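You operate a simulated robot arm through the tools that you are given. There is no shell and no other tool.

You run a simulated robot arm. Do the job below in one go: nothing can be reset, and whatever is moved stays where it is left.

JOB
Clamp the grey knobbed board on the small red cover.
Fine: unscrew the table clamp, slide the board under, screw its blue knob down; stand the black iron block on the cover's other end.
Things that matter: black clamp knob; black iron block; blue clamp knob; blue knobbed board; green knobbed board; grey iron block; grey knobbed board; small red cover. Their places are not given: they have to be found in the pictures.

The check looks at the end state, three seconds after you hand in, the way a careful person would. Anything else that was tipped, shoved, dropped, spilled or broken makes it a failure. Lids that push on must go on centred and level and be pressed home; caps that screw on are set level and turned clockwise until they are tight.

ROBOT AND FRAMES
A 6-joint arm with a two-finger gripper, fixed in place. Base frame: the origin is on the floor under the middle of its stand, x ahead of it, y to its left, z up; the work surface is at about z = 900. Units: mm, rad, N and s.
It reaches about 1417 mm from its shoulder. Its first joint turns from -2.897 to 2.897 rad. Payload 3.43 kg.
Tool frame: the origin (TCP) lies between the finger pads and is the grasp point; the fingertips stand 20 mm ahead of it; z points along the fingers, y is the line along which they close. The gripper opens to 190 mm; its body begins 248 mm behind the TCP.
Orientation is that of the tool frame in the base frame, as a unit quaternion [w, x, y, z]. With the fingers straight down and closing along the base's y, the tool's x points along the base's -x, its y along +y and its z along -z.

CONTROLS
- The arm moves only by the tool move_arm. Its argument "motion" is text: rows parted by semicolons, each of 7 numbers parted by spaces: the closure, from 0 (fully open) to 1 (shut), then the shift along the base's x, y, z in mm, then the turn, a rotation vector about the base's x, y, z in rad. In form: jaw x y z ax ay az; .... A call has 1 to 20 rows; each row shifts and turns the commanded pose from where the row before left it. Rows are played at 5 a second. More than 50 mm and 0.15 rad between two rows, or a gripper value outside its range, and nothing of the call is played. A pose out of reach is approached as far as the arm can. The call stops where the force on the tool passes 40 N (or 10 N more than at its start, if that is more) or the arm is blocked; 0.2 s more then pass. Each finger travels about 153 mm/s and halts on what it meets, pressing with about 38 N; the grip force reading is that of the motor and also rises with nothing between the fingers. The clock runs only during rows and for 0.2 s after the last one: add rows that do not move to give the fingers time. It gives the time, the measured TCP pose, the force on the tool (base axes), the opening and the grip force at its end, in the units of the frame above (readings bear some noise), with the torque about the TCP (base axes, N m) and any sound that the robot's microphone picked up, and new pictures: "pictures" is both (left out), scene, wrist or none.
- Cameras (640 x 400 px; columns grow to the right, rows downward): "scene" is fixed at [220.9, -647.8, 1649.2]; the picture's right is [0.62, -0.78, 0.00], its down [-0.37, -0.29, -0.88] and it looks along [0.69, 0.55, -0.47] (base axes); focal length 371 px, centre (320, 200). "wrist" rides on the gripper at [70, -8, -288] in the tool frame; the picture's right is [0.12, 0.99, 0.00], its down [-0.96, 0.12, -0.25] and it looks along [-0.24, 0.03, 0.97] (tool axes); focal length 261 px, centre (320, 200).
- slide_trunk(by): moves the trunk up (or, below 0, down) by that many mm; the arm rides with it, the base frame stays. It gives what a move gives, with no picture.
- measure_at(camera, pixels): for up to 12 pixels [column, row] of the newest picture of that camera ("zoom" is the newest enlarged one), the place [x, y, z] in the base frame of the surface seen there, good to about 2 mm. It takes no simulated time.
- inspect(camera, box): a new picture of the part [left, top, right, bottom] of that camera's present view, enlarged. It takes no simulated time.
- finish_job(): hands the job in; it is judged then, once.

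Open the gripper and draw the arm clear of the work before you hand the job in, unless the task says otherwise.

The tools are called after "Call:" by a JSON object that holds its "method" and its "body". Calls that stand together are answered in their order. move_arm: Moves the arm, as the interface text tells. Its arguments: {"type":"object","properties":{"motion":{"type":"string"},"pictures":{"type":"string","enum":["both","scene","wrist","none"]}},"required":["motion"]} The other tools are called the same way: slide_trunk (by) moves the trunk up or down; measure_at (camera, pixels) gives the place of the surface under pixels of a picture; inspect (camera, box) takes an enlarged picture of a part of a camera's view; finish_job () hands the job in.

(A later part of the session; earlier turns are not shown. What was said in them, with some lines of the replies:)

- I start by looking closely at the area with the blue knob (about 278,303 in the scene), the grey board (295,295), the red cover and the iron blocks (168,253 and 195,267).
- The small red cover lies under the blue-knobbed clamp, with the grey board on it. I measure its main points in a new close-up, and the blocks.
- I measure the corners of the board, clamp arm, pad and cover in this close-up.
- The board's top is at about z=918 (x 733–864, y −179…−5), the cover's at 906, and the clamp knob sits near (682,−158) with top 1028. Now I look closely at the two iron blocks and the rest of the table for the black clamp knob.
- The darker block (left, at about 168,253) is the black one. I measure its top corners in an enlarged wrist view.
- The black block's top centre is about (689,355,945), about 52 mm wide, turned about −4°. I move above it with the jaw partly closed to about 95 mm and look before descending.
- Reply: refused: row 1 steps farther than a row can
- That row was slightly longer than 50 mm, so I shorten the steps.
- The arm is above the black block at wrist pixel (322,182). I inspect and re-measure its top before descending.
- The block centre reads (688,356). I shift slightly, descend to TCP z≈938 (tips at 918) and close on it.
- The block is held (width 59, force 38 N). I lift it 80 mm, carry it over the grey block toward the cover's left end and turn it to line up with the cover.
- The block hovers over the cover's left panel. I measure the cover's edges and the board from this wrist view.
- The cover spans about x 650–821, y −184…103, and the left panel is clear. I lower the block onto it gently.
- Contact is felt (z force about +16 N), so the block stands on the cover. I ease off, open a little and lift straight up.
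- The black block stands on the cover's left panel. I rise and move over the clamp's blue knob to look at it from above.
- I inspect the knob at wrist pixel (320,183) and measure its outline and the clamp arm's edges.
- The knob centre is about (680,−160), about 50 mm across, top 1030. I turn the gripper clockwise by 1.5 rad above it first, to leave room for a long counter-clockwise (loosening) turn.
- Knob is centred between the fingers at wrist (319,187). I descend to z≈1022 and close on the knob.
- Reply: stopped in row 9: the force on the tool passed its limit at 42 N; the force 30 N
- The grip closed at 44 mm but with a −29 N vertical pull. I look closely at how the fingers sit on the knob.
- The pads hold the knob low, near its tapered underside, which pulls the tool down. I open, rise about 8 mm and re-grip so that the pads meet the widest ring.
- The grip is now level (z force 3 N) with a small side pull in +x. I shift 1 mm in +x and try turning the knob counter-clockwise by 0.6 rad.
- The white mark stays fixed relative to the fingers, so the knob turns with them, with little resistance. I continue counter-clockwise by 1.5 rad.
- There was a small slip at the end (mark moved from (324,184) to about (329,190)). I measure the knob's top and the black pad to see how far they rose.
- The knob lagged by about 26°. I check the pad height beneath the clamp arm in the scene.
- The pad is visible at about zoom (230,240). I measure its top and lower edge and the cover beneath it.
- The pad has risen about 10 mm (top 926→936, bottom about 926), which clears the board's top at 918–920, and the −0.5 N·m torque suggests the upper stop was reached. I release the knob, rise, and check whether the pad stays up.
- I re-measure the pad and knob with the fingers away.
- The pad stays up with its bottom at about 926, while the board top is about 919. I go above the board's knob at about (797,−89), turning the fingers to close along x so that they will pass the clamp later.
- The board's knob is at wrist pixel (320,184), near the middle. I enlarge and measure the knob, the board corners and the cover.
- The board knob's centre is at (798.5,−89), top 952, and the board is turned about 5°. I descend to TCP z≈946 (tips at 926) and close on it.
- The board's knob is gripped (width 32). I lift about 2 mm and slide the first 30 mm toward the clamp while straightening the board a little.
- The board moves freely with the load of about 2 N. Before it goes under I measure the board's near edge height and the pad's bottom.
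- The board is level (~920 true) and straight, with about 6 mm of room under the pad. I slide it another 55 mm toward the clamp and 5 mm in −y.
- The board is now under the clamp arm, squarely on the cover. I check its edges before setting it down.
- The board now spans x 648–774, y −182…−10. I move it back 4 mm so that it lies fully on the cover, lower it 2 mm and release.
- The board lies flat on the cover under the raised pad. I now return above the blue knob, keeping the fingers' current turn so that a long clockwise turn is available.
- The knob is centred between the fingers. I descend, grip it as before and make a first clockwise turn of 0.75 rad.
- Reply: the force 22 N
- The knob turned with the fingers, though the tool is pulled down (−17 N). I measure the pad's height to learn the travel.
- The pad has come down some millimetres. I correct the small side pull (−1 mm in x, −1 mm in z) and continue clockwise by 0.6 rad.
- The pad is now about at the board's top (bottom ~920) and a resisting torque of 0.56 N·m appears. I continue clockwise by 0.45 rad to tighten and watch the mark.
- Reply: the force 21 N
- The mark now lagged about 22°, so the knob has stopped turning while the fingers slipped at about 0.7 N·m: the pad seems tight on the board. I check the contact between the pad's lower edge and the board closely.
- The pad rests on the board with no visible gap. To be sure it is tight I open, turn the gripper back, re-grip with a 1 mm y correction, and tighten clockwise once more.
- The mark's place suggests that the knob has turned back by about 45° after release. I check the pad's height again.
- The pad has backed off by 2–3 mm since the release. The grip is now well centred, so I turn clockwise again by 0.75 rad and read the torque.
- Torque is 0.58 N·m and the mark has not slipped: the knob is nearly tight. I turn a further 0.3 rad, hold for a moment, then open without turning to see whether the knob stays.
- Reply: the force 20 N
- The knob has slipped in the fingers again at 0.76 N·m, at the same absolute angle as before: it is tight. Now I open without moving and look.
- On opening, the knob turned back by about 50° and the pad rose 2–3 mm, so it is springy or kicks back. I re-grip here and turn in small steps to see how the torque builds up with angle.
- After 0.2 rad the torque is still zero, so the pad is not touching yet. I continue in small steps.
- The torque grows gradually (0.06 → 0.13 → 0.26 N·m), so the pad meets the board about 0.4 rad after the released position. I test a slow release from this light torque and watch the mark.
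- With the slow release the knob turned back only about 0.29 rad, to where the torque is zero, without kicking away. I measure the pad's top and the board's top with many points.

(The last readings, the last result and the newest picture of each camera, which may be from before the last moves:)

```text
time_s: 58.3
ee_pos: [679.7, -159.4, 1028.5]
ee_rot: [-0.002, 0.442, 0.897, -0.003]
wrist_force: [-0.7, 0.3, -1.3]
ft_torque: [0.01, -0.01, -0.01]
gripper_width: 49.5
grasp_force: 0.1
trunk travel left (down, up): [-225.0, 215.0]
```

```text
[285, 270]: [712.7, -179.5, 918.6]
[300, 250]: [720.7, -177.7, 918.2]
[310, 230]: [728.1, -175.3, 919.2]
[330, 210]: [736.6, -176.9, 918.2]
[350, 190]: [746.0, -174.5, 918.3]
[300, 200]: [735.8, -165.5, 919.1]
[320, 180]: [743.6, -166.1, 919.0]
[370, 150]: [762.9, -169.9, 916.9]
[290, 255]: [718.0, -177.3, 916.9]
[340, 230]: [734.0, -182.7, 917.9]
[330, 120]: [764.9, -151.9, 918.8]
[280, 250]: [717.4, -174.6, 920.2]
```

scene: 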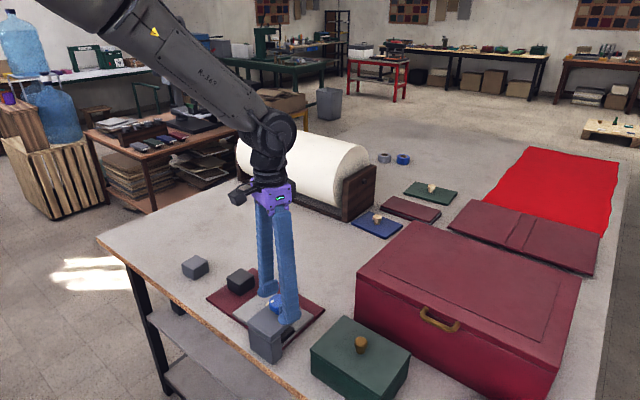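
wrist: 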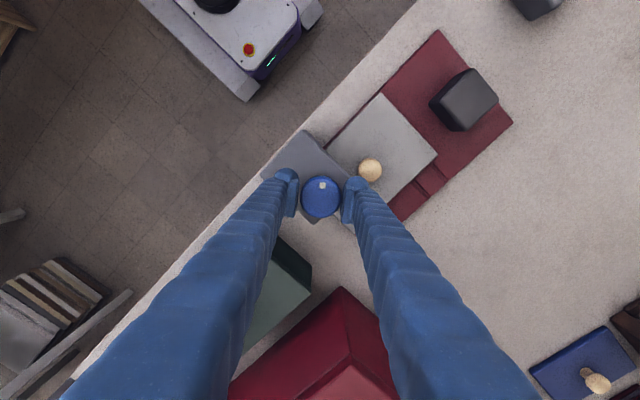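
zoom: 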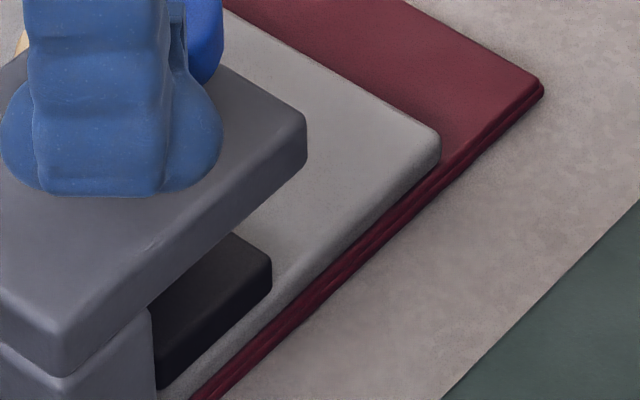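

The pad's top is now at about 931.7 (tight: 930.4), so it is just touching or nearly so. I tighten again by 0.5 rad and then reduce the grip very gradually, so that the screw settles under load without a kick.

Call:
{"method": "move_arm", "body": {"motion": "0.76 0 0 0 0 0 0; 0.78 0 0 0 0 0 0; 0.79 0 0 0 0 0 0; 0.79 0 0 0 0 0 0; 0.79 0 0 0 0 0 -0.1; 0.79 0 0 0 0 0 -0.1; 0.79 0 0 0 0 0 -0.1; 0.79 0 0 0 0 0 -0.1; 0.79 0 0 0 0 0 -0.1; 0.79 0 0 0 0 0 0; 0.79 0 0 0 0 0 0", "pictures": "wrist"}}

Call:
{"method": "inspect", "body": {"camera": "wrist", "box": [260, 150, 380, 230]}}

```text
time_s: 60.7
ee_pos: [680.5, -159.3, 1028.4]
ee_rot: [-0.002, 0.65, 0.76, -0.001]
wrist_force: [4.9, 8.7, 8.3]
ft_torque: [0.13, -0.02, 0.81]
gripper_width: 45.1
grasp_force: 45.2
trunk travel left (down, up): [-225.0, 215.0]
```

wrist: 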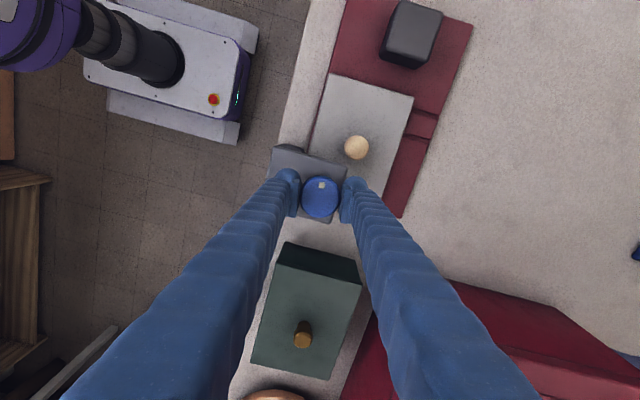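

```text
5.00 times, centred on (320, 190) of wrist
```

zoom: 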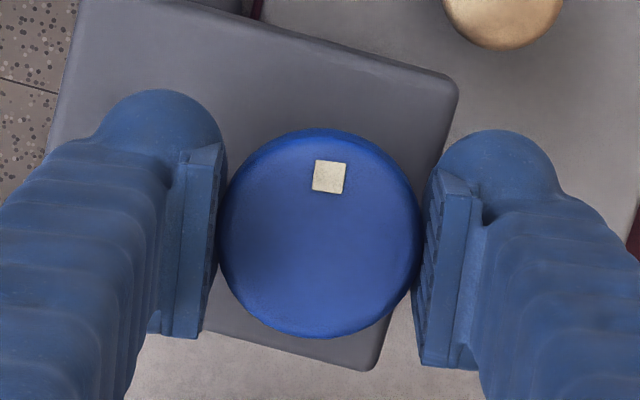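

The torque is 0.81 N·m without slip. I now release very slowly in tiny jaw steps.

Call:
{"method": "move_arm", "body": {"motion": "0.775 0 0 0 0 0 0; 0.77 0 0 0 0 0 0; 0.767 0 0 0 0 0 0; 0.765 0 0 0 0 0 0; 0.764 0 0 0 0 0 0; 0.763 0 0 0 0 0 0; 0.7625 0 0 0 0 0 0; 0.762 0 0 0 0 0 0; 0.7615 0 0 0 0 0 0; 0.761 0 0 0 0 0 0; 0.761 0 0 0 0 0 0", "pictures": "wrist"}}

Call:
{"method": "inspect", "body": {"camera": "wrist", "box": [260, 150, 380, 230]}}

```text
time_s: 63.1
ee_pos: [681.0, -159.7, 1028.6]
ee_rot: [-0.003, 0.65, 0.76, -0.001]
wrist_force: [3.2, 0.8, -0.1]
ft_torque: [0.04, -0.03, 0.02]
gripper_width: 46.9
grasp_force: 2.1
trunk travel left (down, up): [-225.0, 215.0]
```

wrist: 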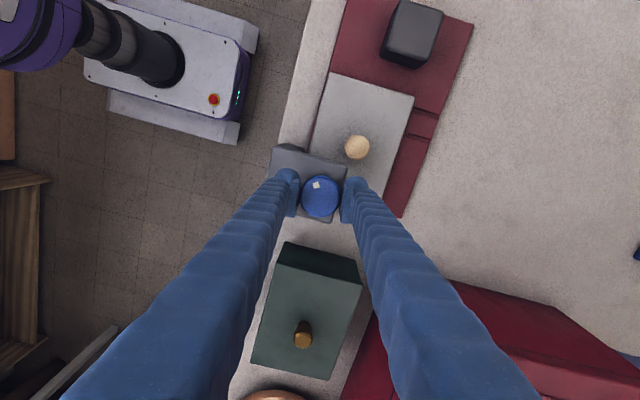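

```text
5.00 times, centred on (320, 190) of wrist
```

zoom: 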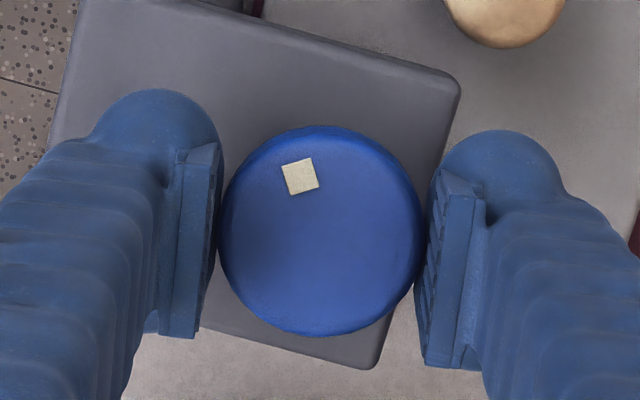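

The knob again settled back by about 0.5 rad to the zero-torque position. I take a very close view of the pad's lower edge to compare exactly with the tight state (corner then at zoom (330,215)).

Call:
{"method": "inspect", "body": {"camera": "scene", "box": [282, 322, 306, 342]}}

```text
16.00 times, centred on (294, 332) of scene
```

zoom: 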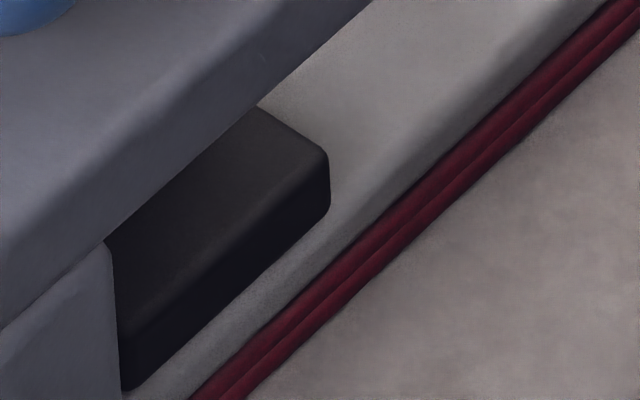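

Compared with the tight state the pad's edge is about 7 px (≈1.2 mm) higher, i.e. it sits at about first contact. I now open fully without turning and check whether it stays.

Call:
{"method": "move_arm", "body": {"motion": "0.758 0 0 0 0 0 0; 0.755 0 0 0 0 0 0; 0.75 0 0 0 0 0 0; 0.72 0 0 0 0 0 0; 0.66 0 0 0 0 0 0; 0.6 0 0 0 0 0 0; 0.6 0 0 0 0 0 0; 0.6 0 0 0 0 0 0; 0.6 0 0 0 0 0 0", "pictures": "wrist"}}

Call:
{"method": "inspect", "body": {"camera": "wrist", "box": [260, 150, 380, 230]}}

Call:
{"method": "inspect", "body": {"camera": "scene", "box": [282, 322, 306, 342]}}

```text
time_s: 65.1
ee_pos: [680.7, -159.5, 1028.8]
ee_rot: [-0.001, 0.649, 0.76, -0.002]
wrist_force: [-0.2, 1.1, -0.4]
ft_torque: [0.01, 0.0, -0.01]
gripper_width: 76.1
grasp_force: 0.1
trunk travel left (down, up): [-225.0, 215.0]
```

wrist: 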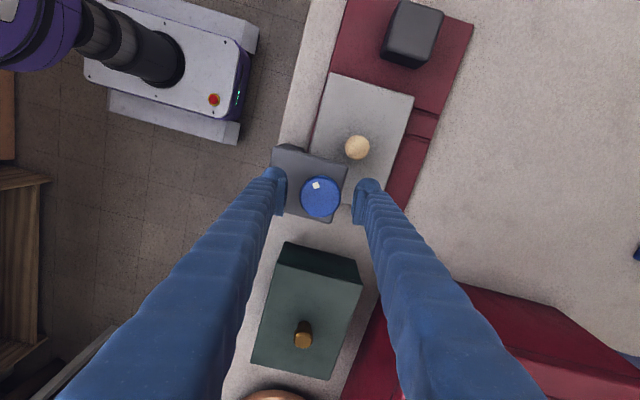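

```text
5.00 times, centred on (320, 190) of wrist
```

zoom: 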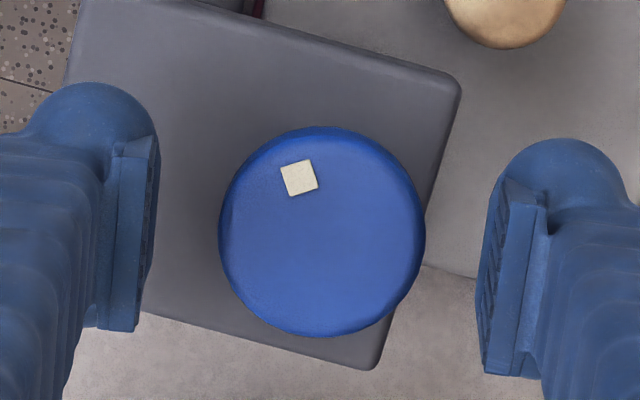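

```text
16.00 times, centred on (294, 332) of scene
```

zoom: 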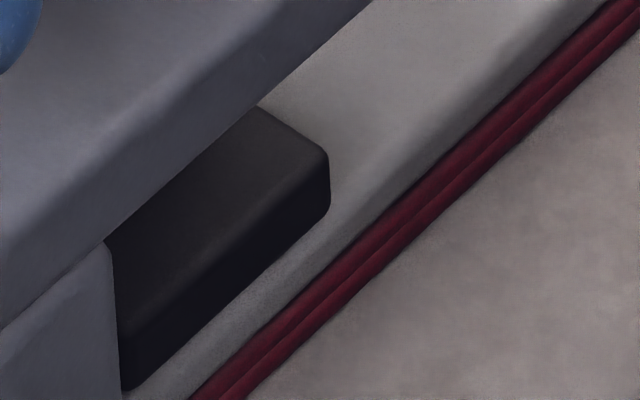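

The knob and pad stay put after this slow release. I try once more for a firmer set: turn the open gripper back, re-grip centred and tighten to the slip limit, listening for any click.

Call:
{"method": "move_arm", "body": {"motion": "0.6 0 0 0 0 0 0.15; 0.6 0 0 0 0 0 0.15; 0.6 0 0 0 0 0 0.15; 0.6 0 0 0 0 0 0.15; 0.6 0 0 0 0 0 0.15; 0.6 0 0 0 0 0 0.15; 0.6 0 0 0 0 0 0.15; 0.6 0 0 0 0 0 0; 0.7 0 0 0 0 0 0; 0.76 0 0 0 0 0 0; 0.79 0 0 0 0 0 0; 0.79 0 0 0 0 0 0; 0.79 0 0 0 0 0 0", "pictures": "wrist"}}

Call:
{"method": "inspect", "body": {"camera": "wrist", "box": [260, 150, 380, 230]}}

```text
time_s: 67.9
ee_pos: [681.5, -159.4, 1028.2]
ee_rot: [-0.001, 0.181, 0.983, -0.003]
wrist_force: [0.1, -0.2, -0.4]
ft_torque: [-0.01, -0.04, 0.05]
gripper_width: 45.5
grasp_force: 45.2
trunk travel left (down, up): [-225.0, 215.0]
```

wrist: 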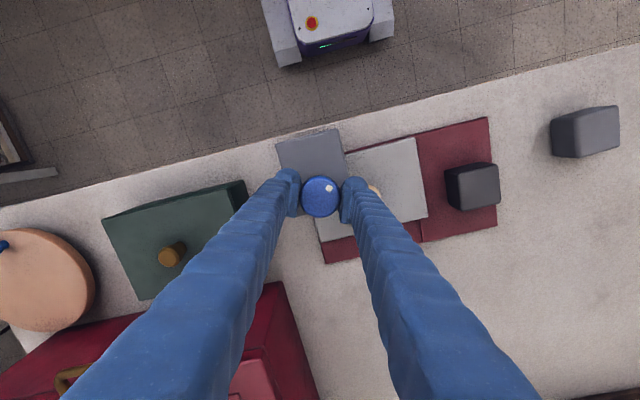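

```text
5.00 times, centred on (320, 190) of wrist
```

zoom: 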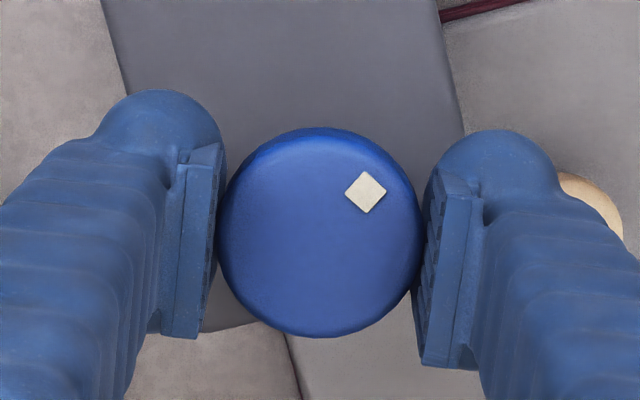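

The grip is now perfectly centred (all forces near zero). I turn clockwise 0.4 rad and read, then go on in steps.

Call:
{"method": "move_arm", "body": {"motion": "0.8 0 0 0 0 0 -0.1; 0.8 0 0 0 0 0 -0.1; 0.8 0 0 0 0 0 -0.1; 0.8 0 0 0 0 0 -0.1; 0.8 0 0 0 0 0 0", "pictures": "none"}}

Call:
{"method": "move_arm", "body": {"motion": "0.8 0 0 0 0 0 -0.08; 0.8 0 0 0 0 0 -0.08; 0.8 0 0 0 0 0 0", "pictures": "none"}}

Call:
{"method": "move_arm", "body": {"motion": "0.8 0 0 0 0 0 -0.08; 0.8 0 0 0 0 0 -0.08; 0.8 0 0 0 0 0 0", "pictures": "wrist"}}

Call:
{"method": "inspect", "body": {"camera": "wrist", "box": [260, 150, 380, 230]}}

Call:
{"method": "inspect", "body": {"camera": "scene", "box": [282, 322, 306, 342]}}

```text
time_s: 69.1
ee_pos: [679.7, -159.1, 1029.2]
ee_rot: [-0.001, 0.374, 0.927, -0.002]
wrist_force: [6.9, 0.6, -11.7]
ft_torque: [-0.08, -0.12, 0.62]
gripper_width: 45.7
grasp_force: 45.0
trunk travel left (down, up): [-225.0, 215.0]
```

```text
time_s: 69.9
ee_pos: [680.8, -158.6, 1029.3]
ee_rot: [-0.002, 0.445, 0.895, -0.002]
wrist_force: [7.4, 8.7, 2.8]
ft_torque: [0.26, 0.09, 0.73]
gripper_width: 45.1
grasp_force: 45.3
trunk travel left (down, up): [-225.0, 215.0]
```

```text
time_s: 70.7
ee_pos: [680.2, -157.2, 1030.5]
ee_rot: [-0.002, 0.517, 0.856, -0.003]
wrist_force: [12.7, 14.2, 12.1]
ft_torque: [0.32, -0.09, 1.08]
gripper_width: 44.9
grasp_force: 45.2
trunk travel left (down, up): [-225.0, 215.0]
```

wrist: 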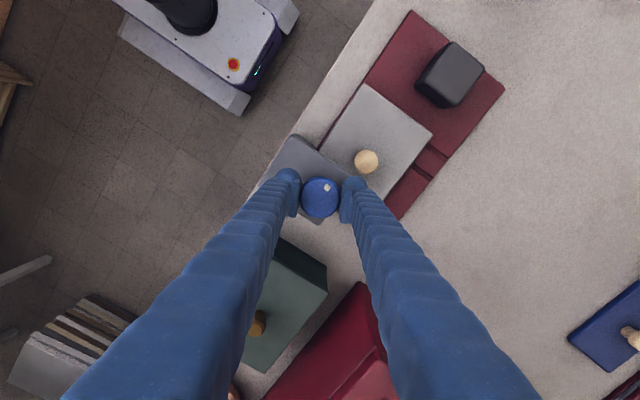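

```text
5.00 times, centred on (320, 190) of wrist
```

zoom: 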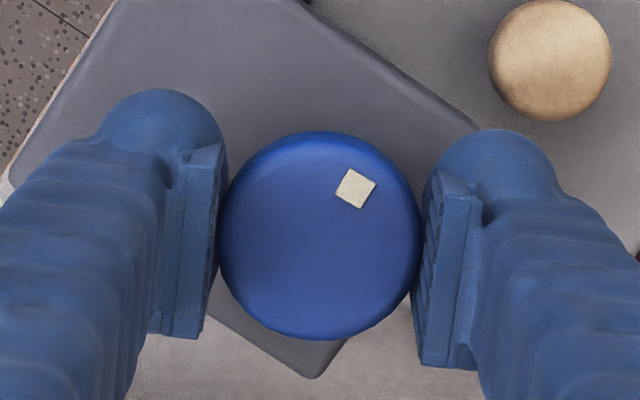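

```text
16.00 times, centred on (294, 332) of scene
```

zoom: 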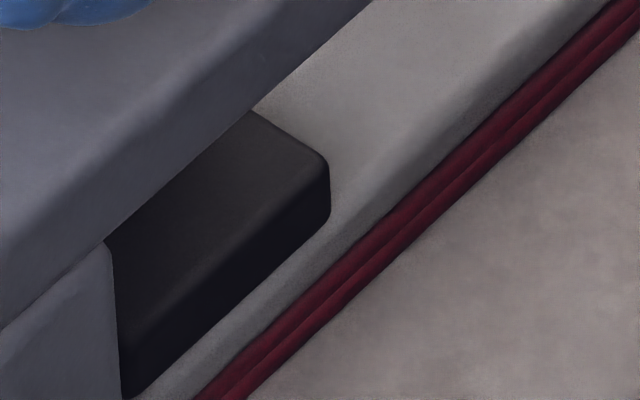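

Torque reaches 1.08 N·m with almost no slip and no sound: the clamp is fully tight. I ease the gripper back slowly with the grip held, to bring the torque down near zero without a kick, and read it.

Call:
{"method": "move_arm", "body": {"motion": "0.8 0 0 0 0 0 0.06; 0.8 0 0 0 0 0 0.06; 0.8 0 0 0 0 0 0.06; 0.8 0 0 0 0 0 0.06; 0.8 0 0 0 0 0 0.06; 0.8 0 0 0 0 0 0; 0.8 0 0 0 0 0 0", "pictures": "none"}}

Call:
{"method": "inspect", "body": {"camera": "scene", "box": [282, 322, 306, 342]}}

```text
time_s: 72.3
ee_pos: [679.6, -158.9, 1030.2]
ee_rot: [0.0, 0.382, 0.924, -0.002]
wrist_force: [14.6, 15.3, 28.1]
ft_torque: [0.17, -0.25, 0.34]
gripper_width: 45.0
grasp_force: 45.3
trunk travel left (down, up): [-225.0, 215.0]
```

```text
16.00 times, centred on (294, 332) of scene
```

zoom: 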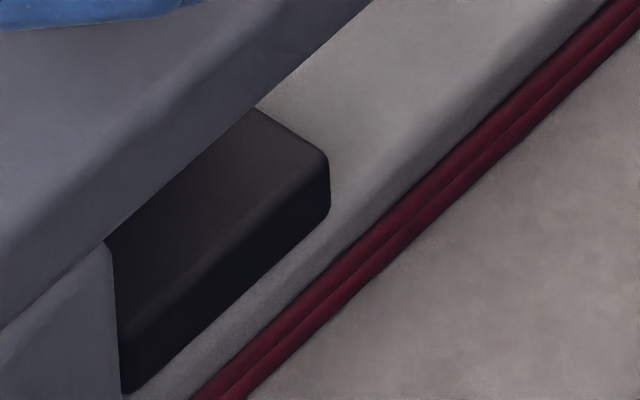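

The torque has fallen to 0.34 N·m, but the tool feels +28 N upward because the knob rose with its screw. I raise the tool 0.8 mm, ease back a little more and read again.

Call:
{"method": "move_arm", "body": {"motion": "0.8 0 0 0.8 0 0 0; 0.8 0 0 0.1 0 0 0.04; 0.8 0 0 0.1 0 0 0.04; 0.8 0 0 0 0 0 0; 0.8 0 0 0 0 0 0", "pictures": "none"}}

```text
time_s: 73.5
ee_pos: [680.3, -157.7, 1028.7]
ee_rot: [-0.002, 0.345, 0.938, -0.003]
wrist_force: [12.8, 17.3, 9.7]
ft_torque: [0.15, -0.3, 0.19]
gripper_width: 44.9
grasp_force: 45.1
trunk travel left (down, up): [-225.0, 215.0]
```

Torque is 0.19 N·m with some side force. I null the side force with a small shift and then open in tiny steps.

Call:
{"method": "move_arm", "body": {"motion": "0.8 0.7 0.9 0.2 0 0 0; 0.78 0 0 0 0 0 0; 0.77 0 0 0 0 0 0; 0.767 0 0 0 0 0 0; 0.765 0 0 0 0 0 0; 0.764 0 0 0 0 0 0; 0.763 0 0 0 0 0 0; 0.762 0 0 0 0 0 0; 0.761 0 0 0 0 0 0; 0.76 0 0 0 0 0 0; 0.759 0 0 0 0 0 0; 0.758 0 0 0 0 0 0; 0.756 0 0 0 0 0 0; 0.754 0 0 0 0 0 0; 0.75 0 0 0 0 0 0; 0.74 0 0 0 0 0 0; 0.7 0 0 0 0 0 0; 0.6 0 0 0 0 0 0; 0.6 0 0 0 0 0 0", "pictures": "wrist"}}

Call:
{"method": "inspect", "body": {"camera": "wrist", "box": [260, 150, 380, 230]}}

Call:
{"method": "inspect", "body": {"camera": "scene", "box": [282, 322, 306, 342]}}

```text
time_s: 77.5
ee_pos: [680.6, -158.6, 1030.0]
ee_rot: [-0.002, 0.345, 0.939, -0.002]
wrist_force: [-0.6, 0.0, 0.3]
ft_torque: [0.01, 0.0, 0.0]
gripper_width: 75.8
grasp_force: 0.1
trunk travel left (down, up): [-225.0, 215.0]
```

wrist: 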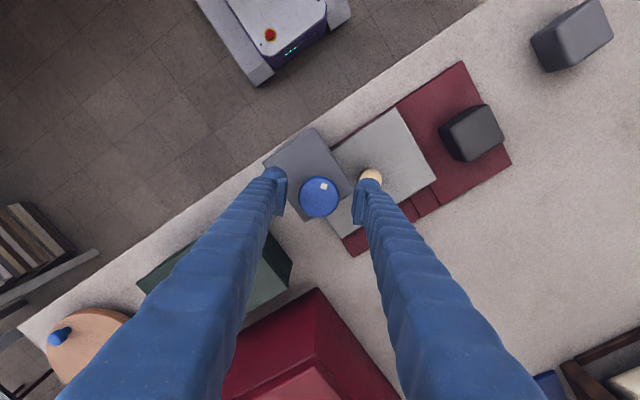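

```text
5.00 times, centred on (320, 190) of wrist
```

zoom: 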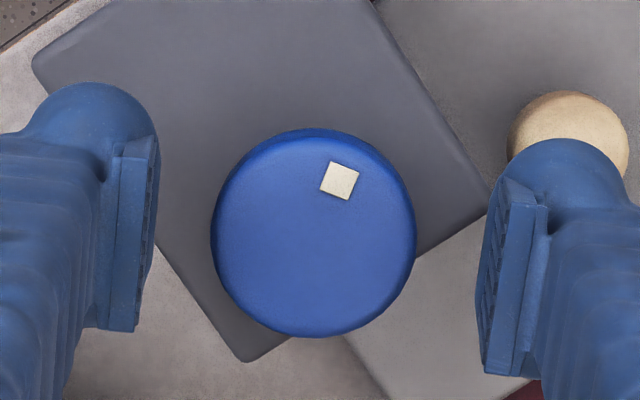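

```text
16.00 times, centred on (294, 332) of scene
```

zoom: 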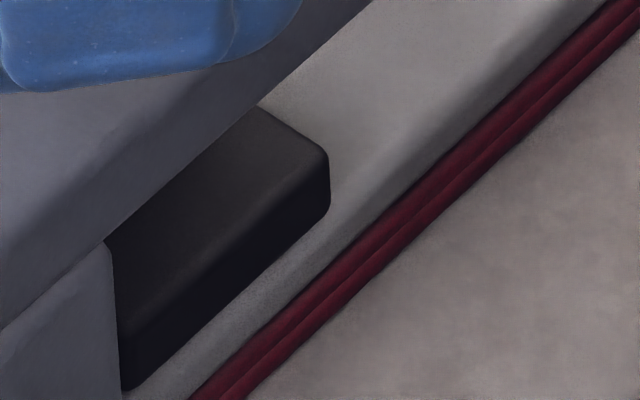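

The knob turned back by only about 0.19 rad and the pad sits at the contact height again. I rise, and go look at the board and its knob from above, with the fingers turned to close along x.

Call:
{"method": "move_arm", "body": {"motion": "0.6 0 0 20 0 0 0; 0.6 0 0 35 0 0 0; 0.6 6 11 0 0 0 -0.144; 0.6 6 11 0 0 0 -0.144; 0.6 6 11 0 0 0 -0.144; 0.6 6 11 0 0 0 -0.144; 0.6 6 10 0 0 0 -0.144; 0.6 6 10 0 0 0 -0.145; 0.6 0 0 0 0 0 0; 0.6 0 0 0 0 0 0", "pictures": "both"}}

Call:
{"method": "inspect", "body": {"camera": "scene", "box": [220, 260, 350, 350]}}

Call:
{"method": "inspect", "body": {"camera": "wrist", "box": [240, 60, 480, 260]}}

```text
time_s: 79.7
ee_pos: [716.8, -94.8, 1084.9]
ee_rot: [-0.002, 0.707, 0.707, -0.001]
wrist_force: [0.0, 0.3, -0.5]
ft_torque: [-0.01, -0.01, -0.03]
gripper_width: 76.0
grasp_force: 0.2
trunk travel left (down, up): [-225.0, 215.0]
```

scene: 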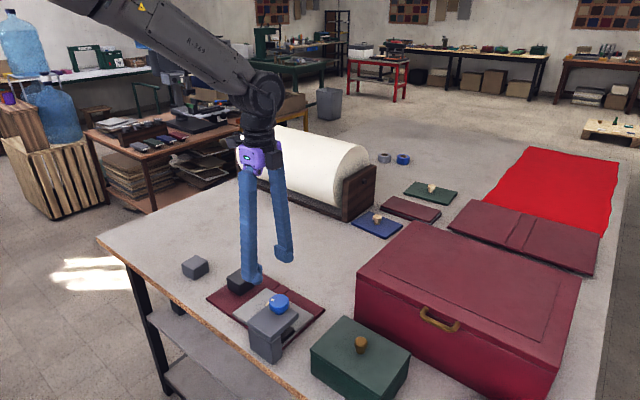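
wrist: 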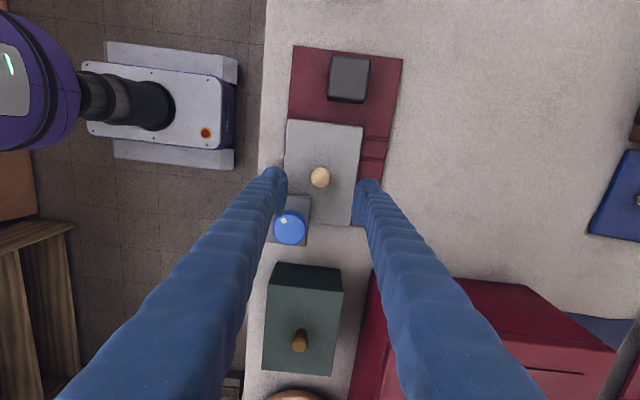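

```text
4.44 times, centred on (285, 305) of scene
```

zoom: 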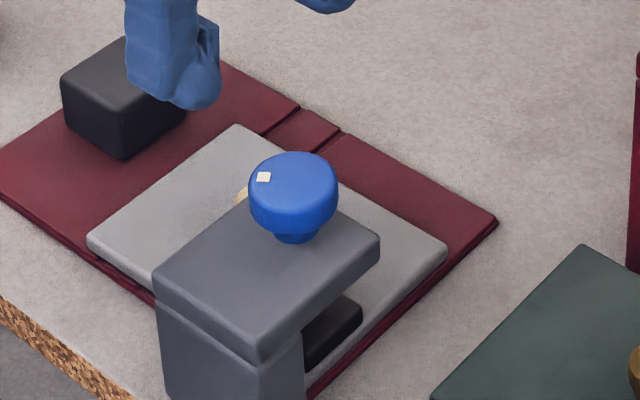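

```text
2.00 times, centred on (360, 160) of wrist
```

zoom: 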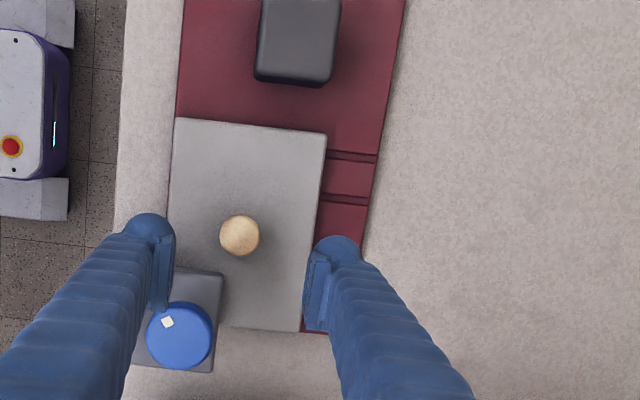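

Before testing the hold, I measure the board knob's centre at wrist (320,177).

Call:
{"method": "measure_at", "body": {"camera": "wrist", "pixels": [[320, 177], [314, 177], [326, 177], [320, 171], [320, 183], [288, 123], [360, 130], [350, 222], [349, 80], [402, 60], [294, 48], [290, 227]]}}

```text
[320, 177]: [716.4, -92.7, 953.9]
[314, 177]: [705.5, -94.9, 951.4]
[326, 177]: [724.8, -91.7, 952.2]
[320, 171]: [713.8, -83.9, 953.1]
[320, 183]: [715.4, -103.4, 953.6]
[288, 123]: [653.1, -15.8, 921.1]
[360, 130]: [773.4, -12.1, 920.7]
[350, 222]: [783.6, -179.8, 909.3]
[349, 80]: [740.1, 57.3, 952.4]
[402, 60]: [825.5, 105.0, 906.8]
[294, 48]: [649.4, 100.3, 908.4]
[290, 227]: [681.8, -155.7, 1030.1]
```

I descend around the board knob and close gently; the side force then shows whether the board is held by the clamp.

Call:
{"method": "move_arm", "body": {"motion": "0.6 -1 1 -40 0 0 0; 0.6 0 0 -40 0 0 0; 0.6 0 0 -35 0 0 0; 0.6 0 0 -15 0 0 0; 0.6 0 0 -7.5 0 0 0; 0.6 0 0 0 0 0 0; 0.7 0 0 0 0 0 0; 0.78 0 0 0 0 0 0; 0.81 0 0 0 0 0 0; 0.83 0 0 0 0 0 0; 0.84 0 0 0 0 0 0; 0.84 0 0 0 0 0 0", "pictures": "none"}}

```text
time_s: 82.3
ee_pos: [717.6, -92.4, 947.4]
ee_rot: [-0.002, 0.706, 0.708, -0.001]
wrist_force: [2.2, 0.1, -0.2]
ft_torque: [0.02, -0.06, 0.04]
gripper_width: 32.3
grasp_force: 38.1
trunk travel left (down, up): [-225.0, 215.0]
```

The grip is nearly neutral (2 N). I pull 1.2 mm in +x and read the resistance.

Call:
{"method": "move_arm", "body": {"motion": "0.84 1.2 0 0 0 0 0; 0.84 0 0 0 0 0 0; 0.84 0 0 0 0 0 0", "pictures": "none"}}

Call:
{"method": "move_arm", "body": {"motion": "0.84 0 0 0 0 0 0; 0.84 0 0 0 0 0 0", "pictures": "none"}}

```text
time_s: 83.1
ee_pos: [715.9, -92.3, 947.4]
ee_rot: [-0.003, 0.706, 0.708, -0.002]
wrist_force: [-6.9, 6.2, 1.3]
ft_torque: [0.16, 0.12, -0.28]
gripper_width: 32.4
grasp_force: 38.2
trunk travel left (down, up): [-225.0, 215.0]
```

```text
time_s: 83.7
ee_pos: [717.3, -94.1, 947.5]
ee_rot: [-0.003, 0.707, 0.708, -0.002]
wrist_force: [-7.8, 5.2, 0.6]
ft_torque: [0.11, 0.13, -0.34]
gripper_width: 32.4
grasp_force: 38.1
trunk travel left (down, up): [-225.0, 215.0]
```

The board resists with about 8–10 N, and the torque shows that the reaction acts at the pad: the clamp holds the board. I go back 1.2 mm, release the knob and rise clear.

Call:
{"method": "move_arm", "body": {"motion": "0.84 -1.2 0 0 0 0 0; 0.84 0 0 0 0 0 0; 0.8 0 0 0 0 0 0; 0.7 0 0 0 0 0 0; 0.62 0 0 0 0 0 0; 0.6 0 0 0 0 0 0; 0.6 0 0 20 0 0 0; 0.6 0 0 40 0 0 0; 0.6 0 0 45 0 0 0; 0.6 0 0 45 0 0 0; 0.6 0 0 45 0 0 0; 0.6 0 0 0 0 0 0", "pictures": "both"}}

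Call:
{"method": "inspect", "body": {"camera": "scene", "box": [220, 260, 350, 350]}}

Call:
{"method": "inspect", "body": {"camera": "scene", "box": [282, 322, 306, 342]}}

```text
time_s: 86.3
ee_pos: [717.6, -92.8, 1141.8]
ee_rot: [-0.003, 0.707, 0.708, -0.002]
wrist_force: [1.2, 1.1, -0.7]
ft_torque: [-0.03, 0.04, 0.03]
gripper_width: 75.9
grasp_force: 0.0
trunk travel left (down, up): [-225.0, 215.0]
```

scene: 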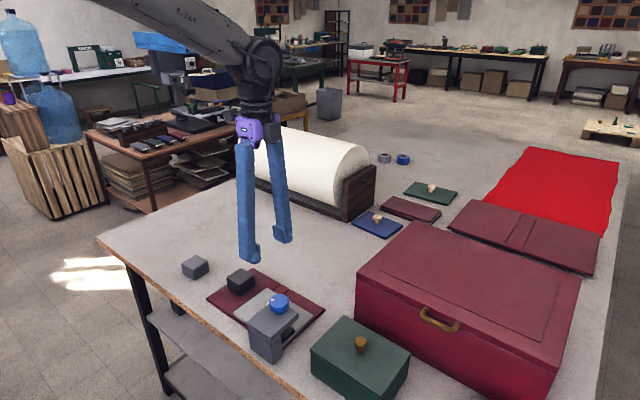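
wrist: 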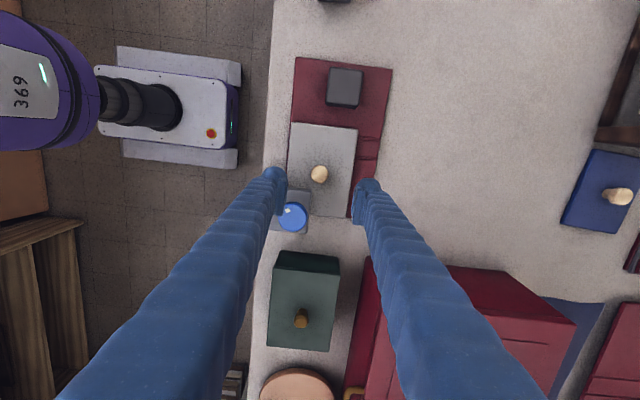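

```text
4.44 times, centred on (285, 305) of scene
```

zoom: 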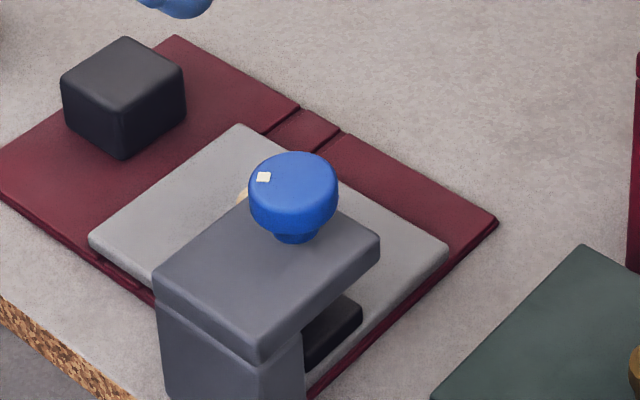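

```text
16.00 times, centred on (294, 332) of scene
```

zoom: 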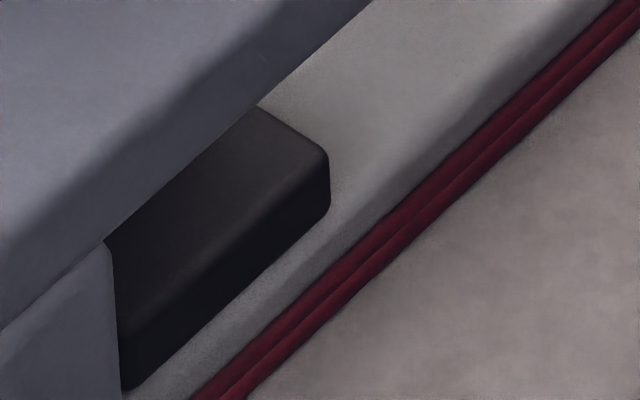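

The pad, board, cover and black block look right and unchanged, and the knob's mark has not moved. I open the gripper and draw the arm up and away to about its starting place.

Call:
{"method": "move_arm", "body": {"motion": "0.6 0 0 45 0 0 0; 0.5 0 0 45 0 0 0; 0.4 0 0 45 0 0 0; 0.3 0 0 40 0 0 0.1; 0.2 -6 45 0 0 0 0.14; 0.1 -6 45 0 0 0 0.14; 0 -6 45 0 0 0 0.14; 0 -6 45 0 0 0 0.14; 0 -6 45 0 0 0 0.14; 0 -6 45 0 0 0 0.14; 0 -6 45 0 0 0 0.14; 0 -6 30 0 0 0 0.14; 0 0 0 0 0 0 0; 0 0 0 0 0 0 0", "pictures": "both"}}

Call:
{"method": "inspect", "body": {"camera": "scene", "box": [180, 240, 350, 360]}}

```text
time_s: 89.3
ee_pos: [667.6, 250.8, 1316.9]
ee_rot: [-0.001, 0.174, 0.985, -0.003]
wrist_force: [-0.4, -0.3, 0.4]
ft_torque: [0.05, 0.0, 0.02]
gripper_width: 190.1
grasp_force: 0.0
trunk travel left (down, up): [-225.0, 215.0]
```

scene: 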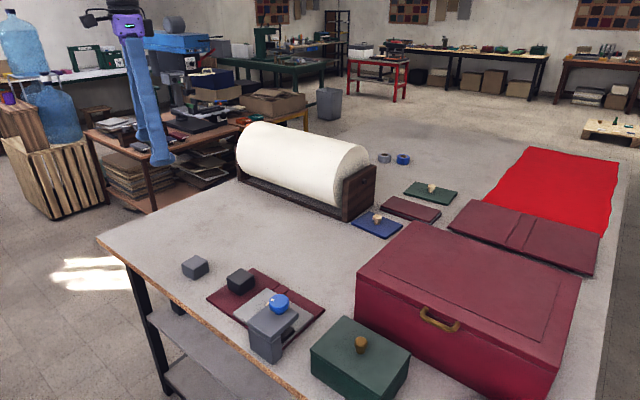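
wrist: 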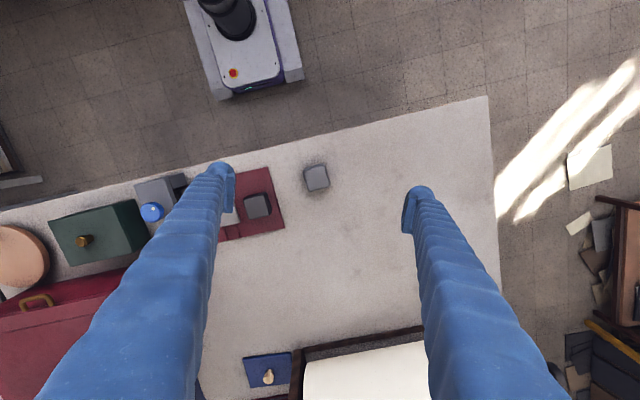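

```text
3.33 times, centred on (265, 300) of scene
```

zoom: 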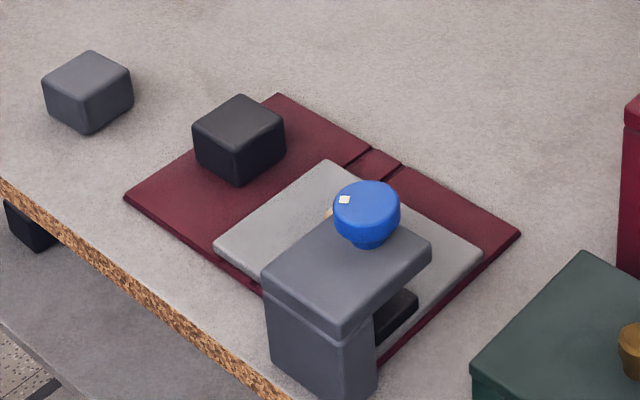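

The arm is clear. The grey board lies on the red cover under the pad, the clamp held against my pull test, and the black block stands on the cover's other end. Nothing else looks disturbed, so I hand the job in.

Call:
{"method": "finish_job", "body": {}}

```text
The job is handed in.
```

The job is handed in. The grey board is clamped on the small red cover, and the black iron block stands on the cover's other end.

- **Clamp:** I loosened the blue knob, slid the board under the pad by its own knob, and straightened it so it lies on the cover. I then tightened the knob to about 1.1 N·m.
- **Springy knob:** The clamp does not hold that full load. Whenever I let go of the knob, it turned back. A quick release lifted the pad about 1 mm clear of the board. I therefore eased off slowly, and the pad now rests on the board with light pressure.
- **Hold test:** After the final release I pulled the board 1.2 mm sideways by its knob. It resisted with about 8 to 10 N, with the resistance coming from the clamp side. I moved back and let go; the board and knob looked unmoved afterwards.
- **Everything else:** I saw nothing else moved or tipped in the last pictures. The gripper is open and the arm is back near its starting place. I never found the black clamp knob, and the job didn't need it.
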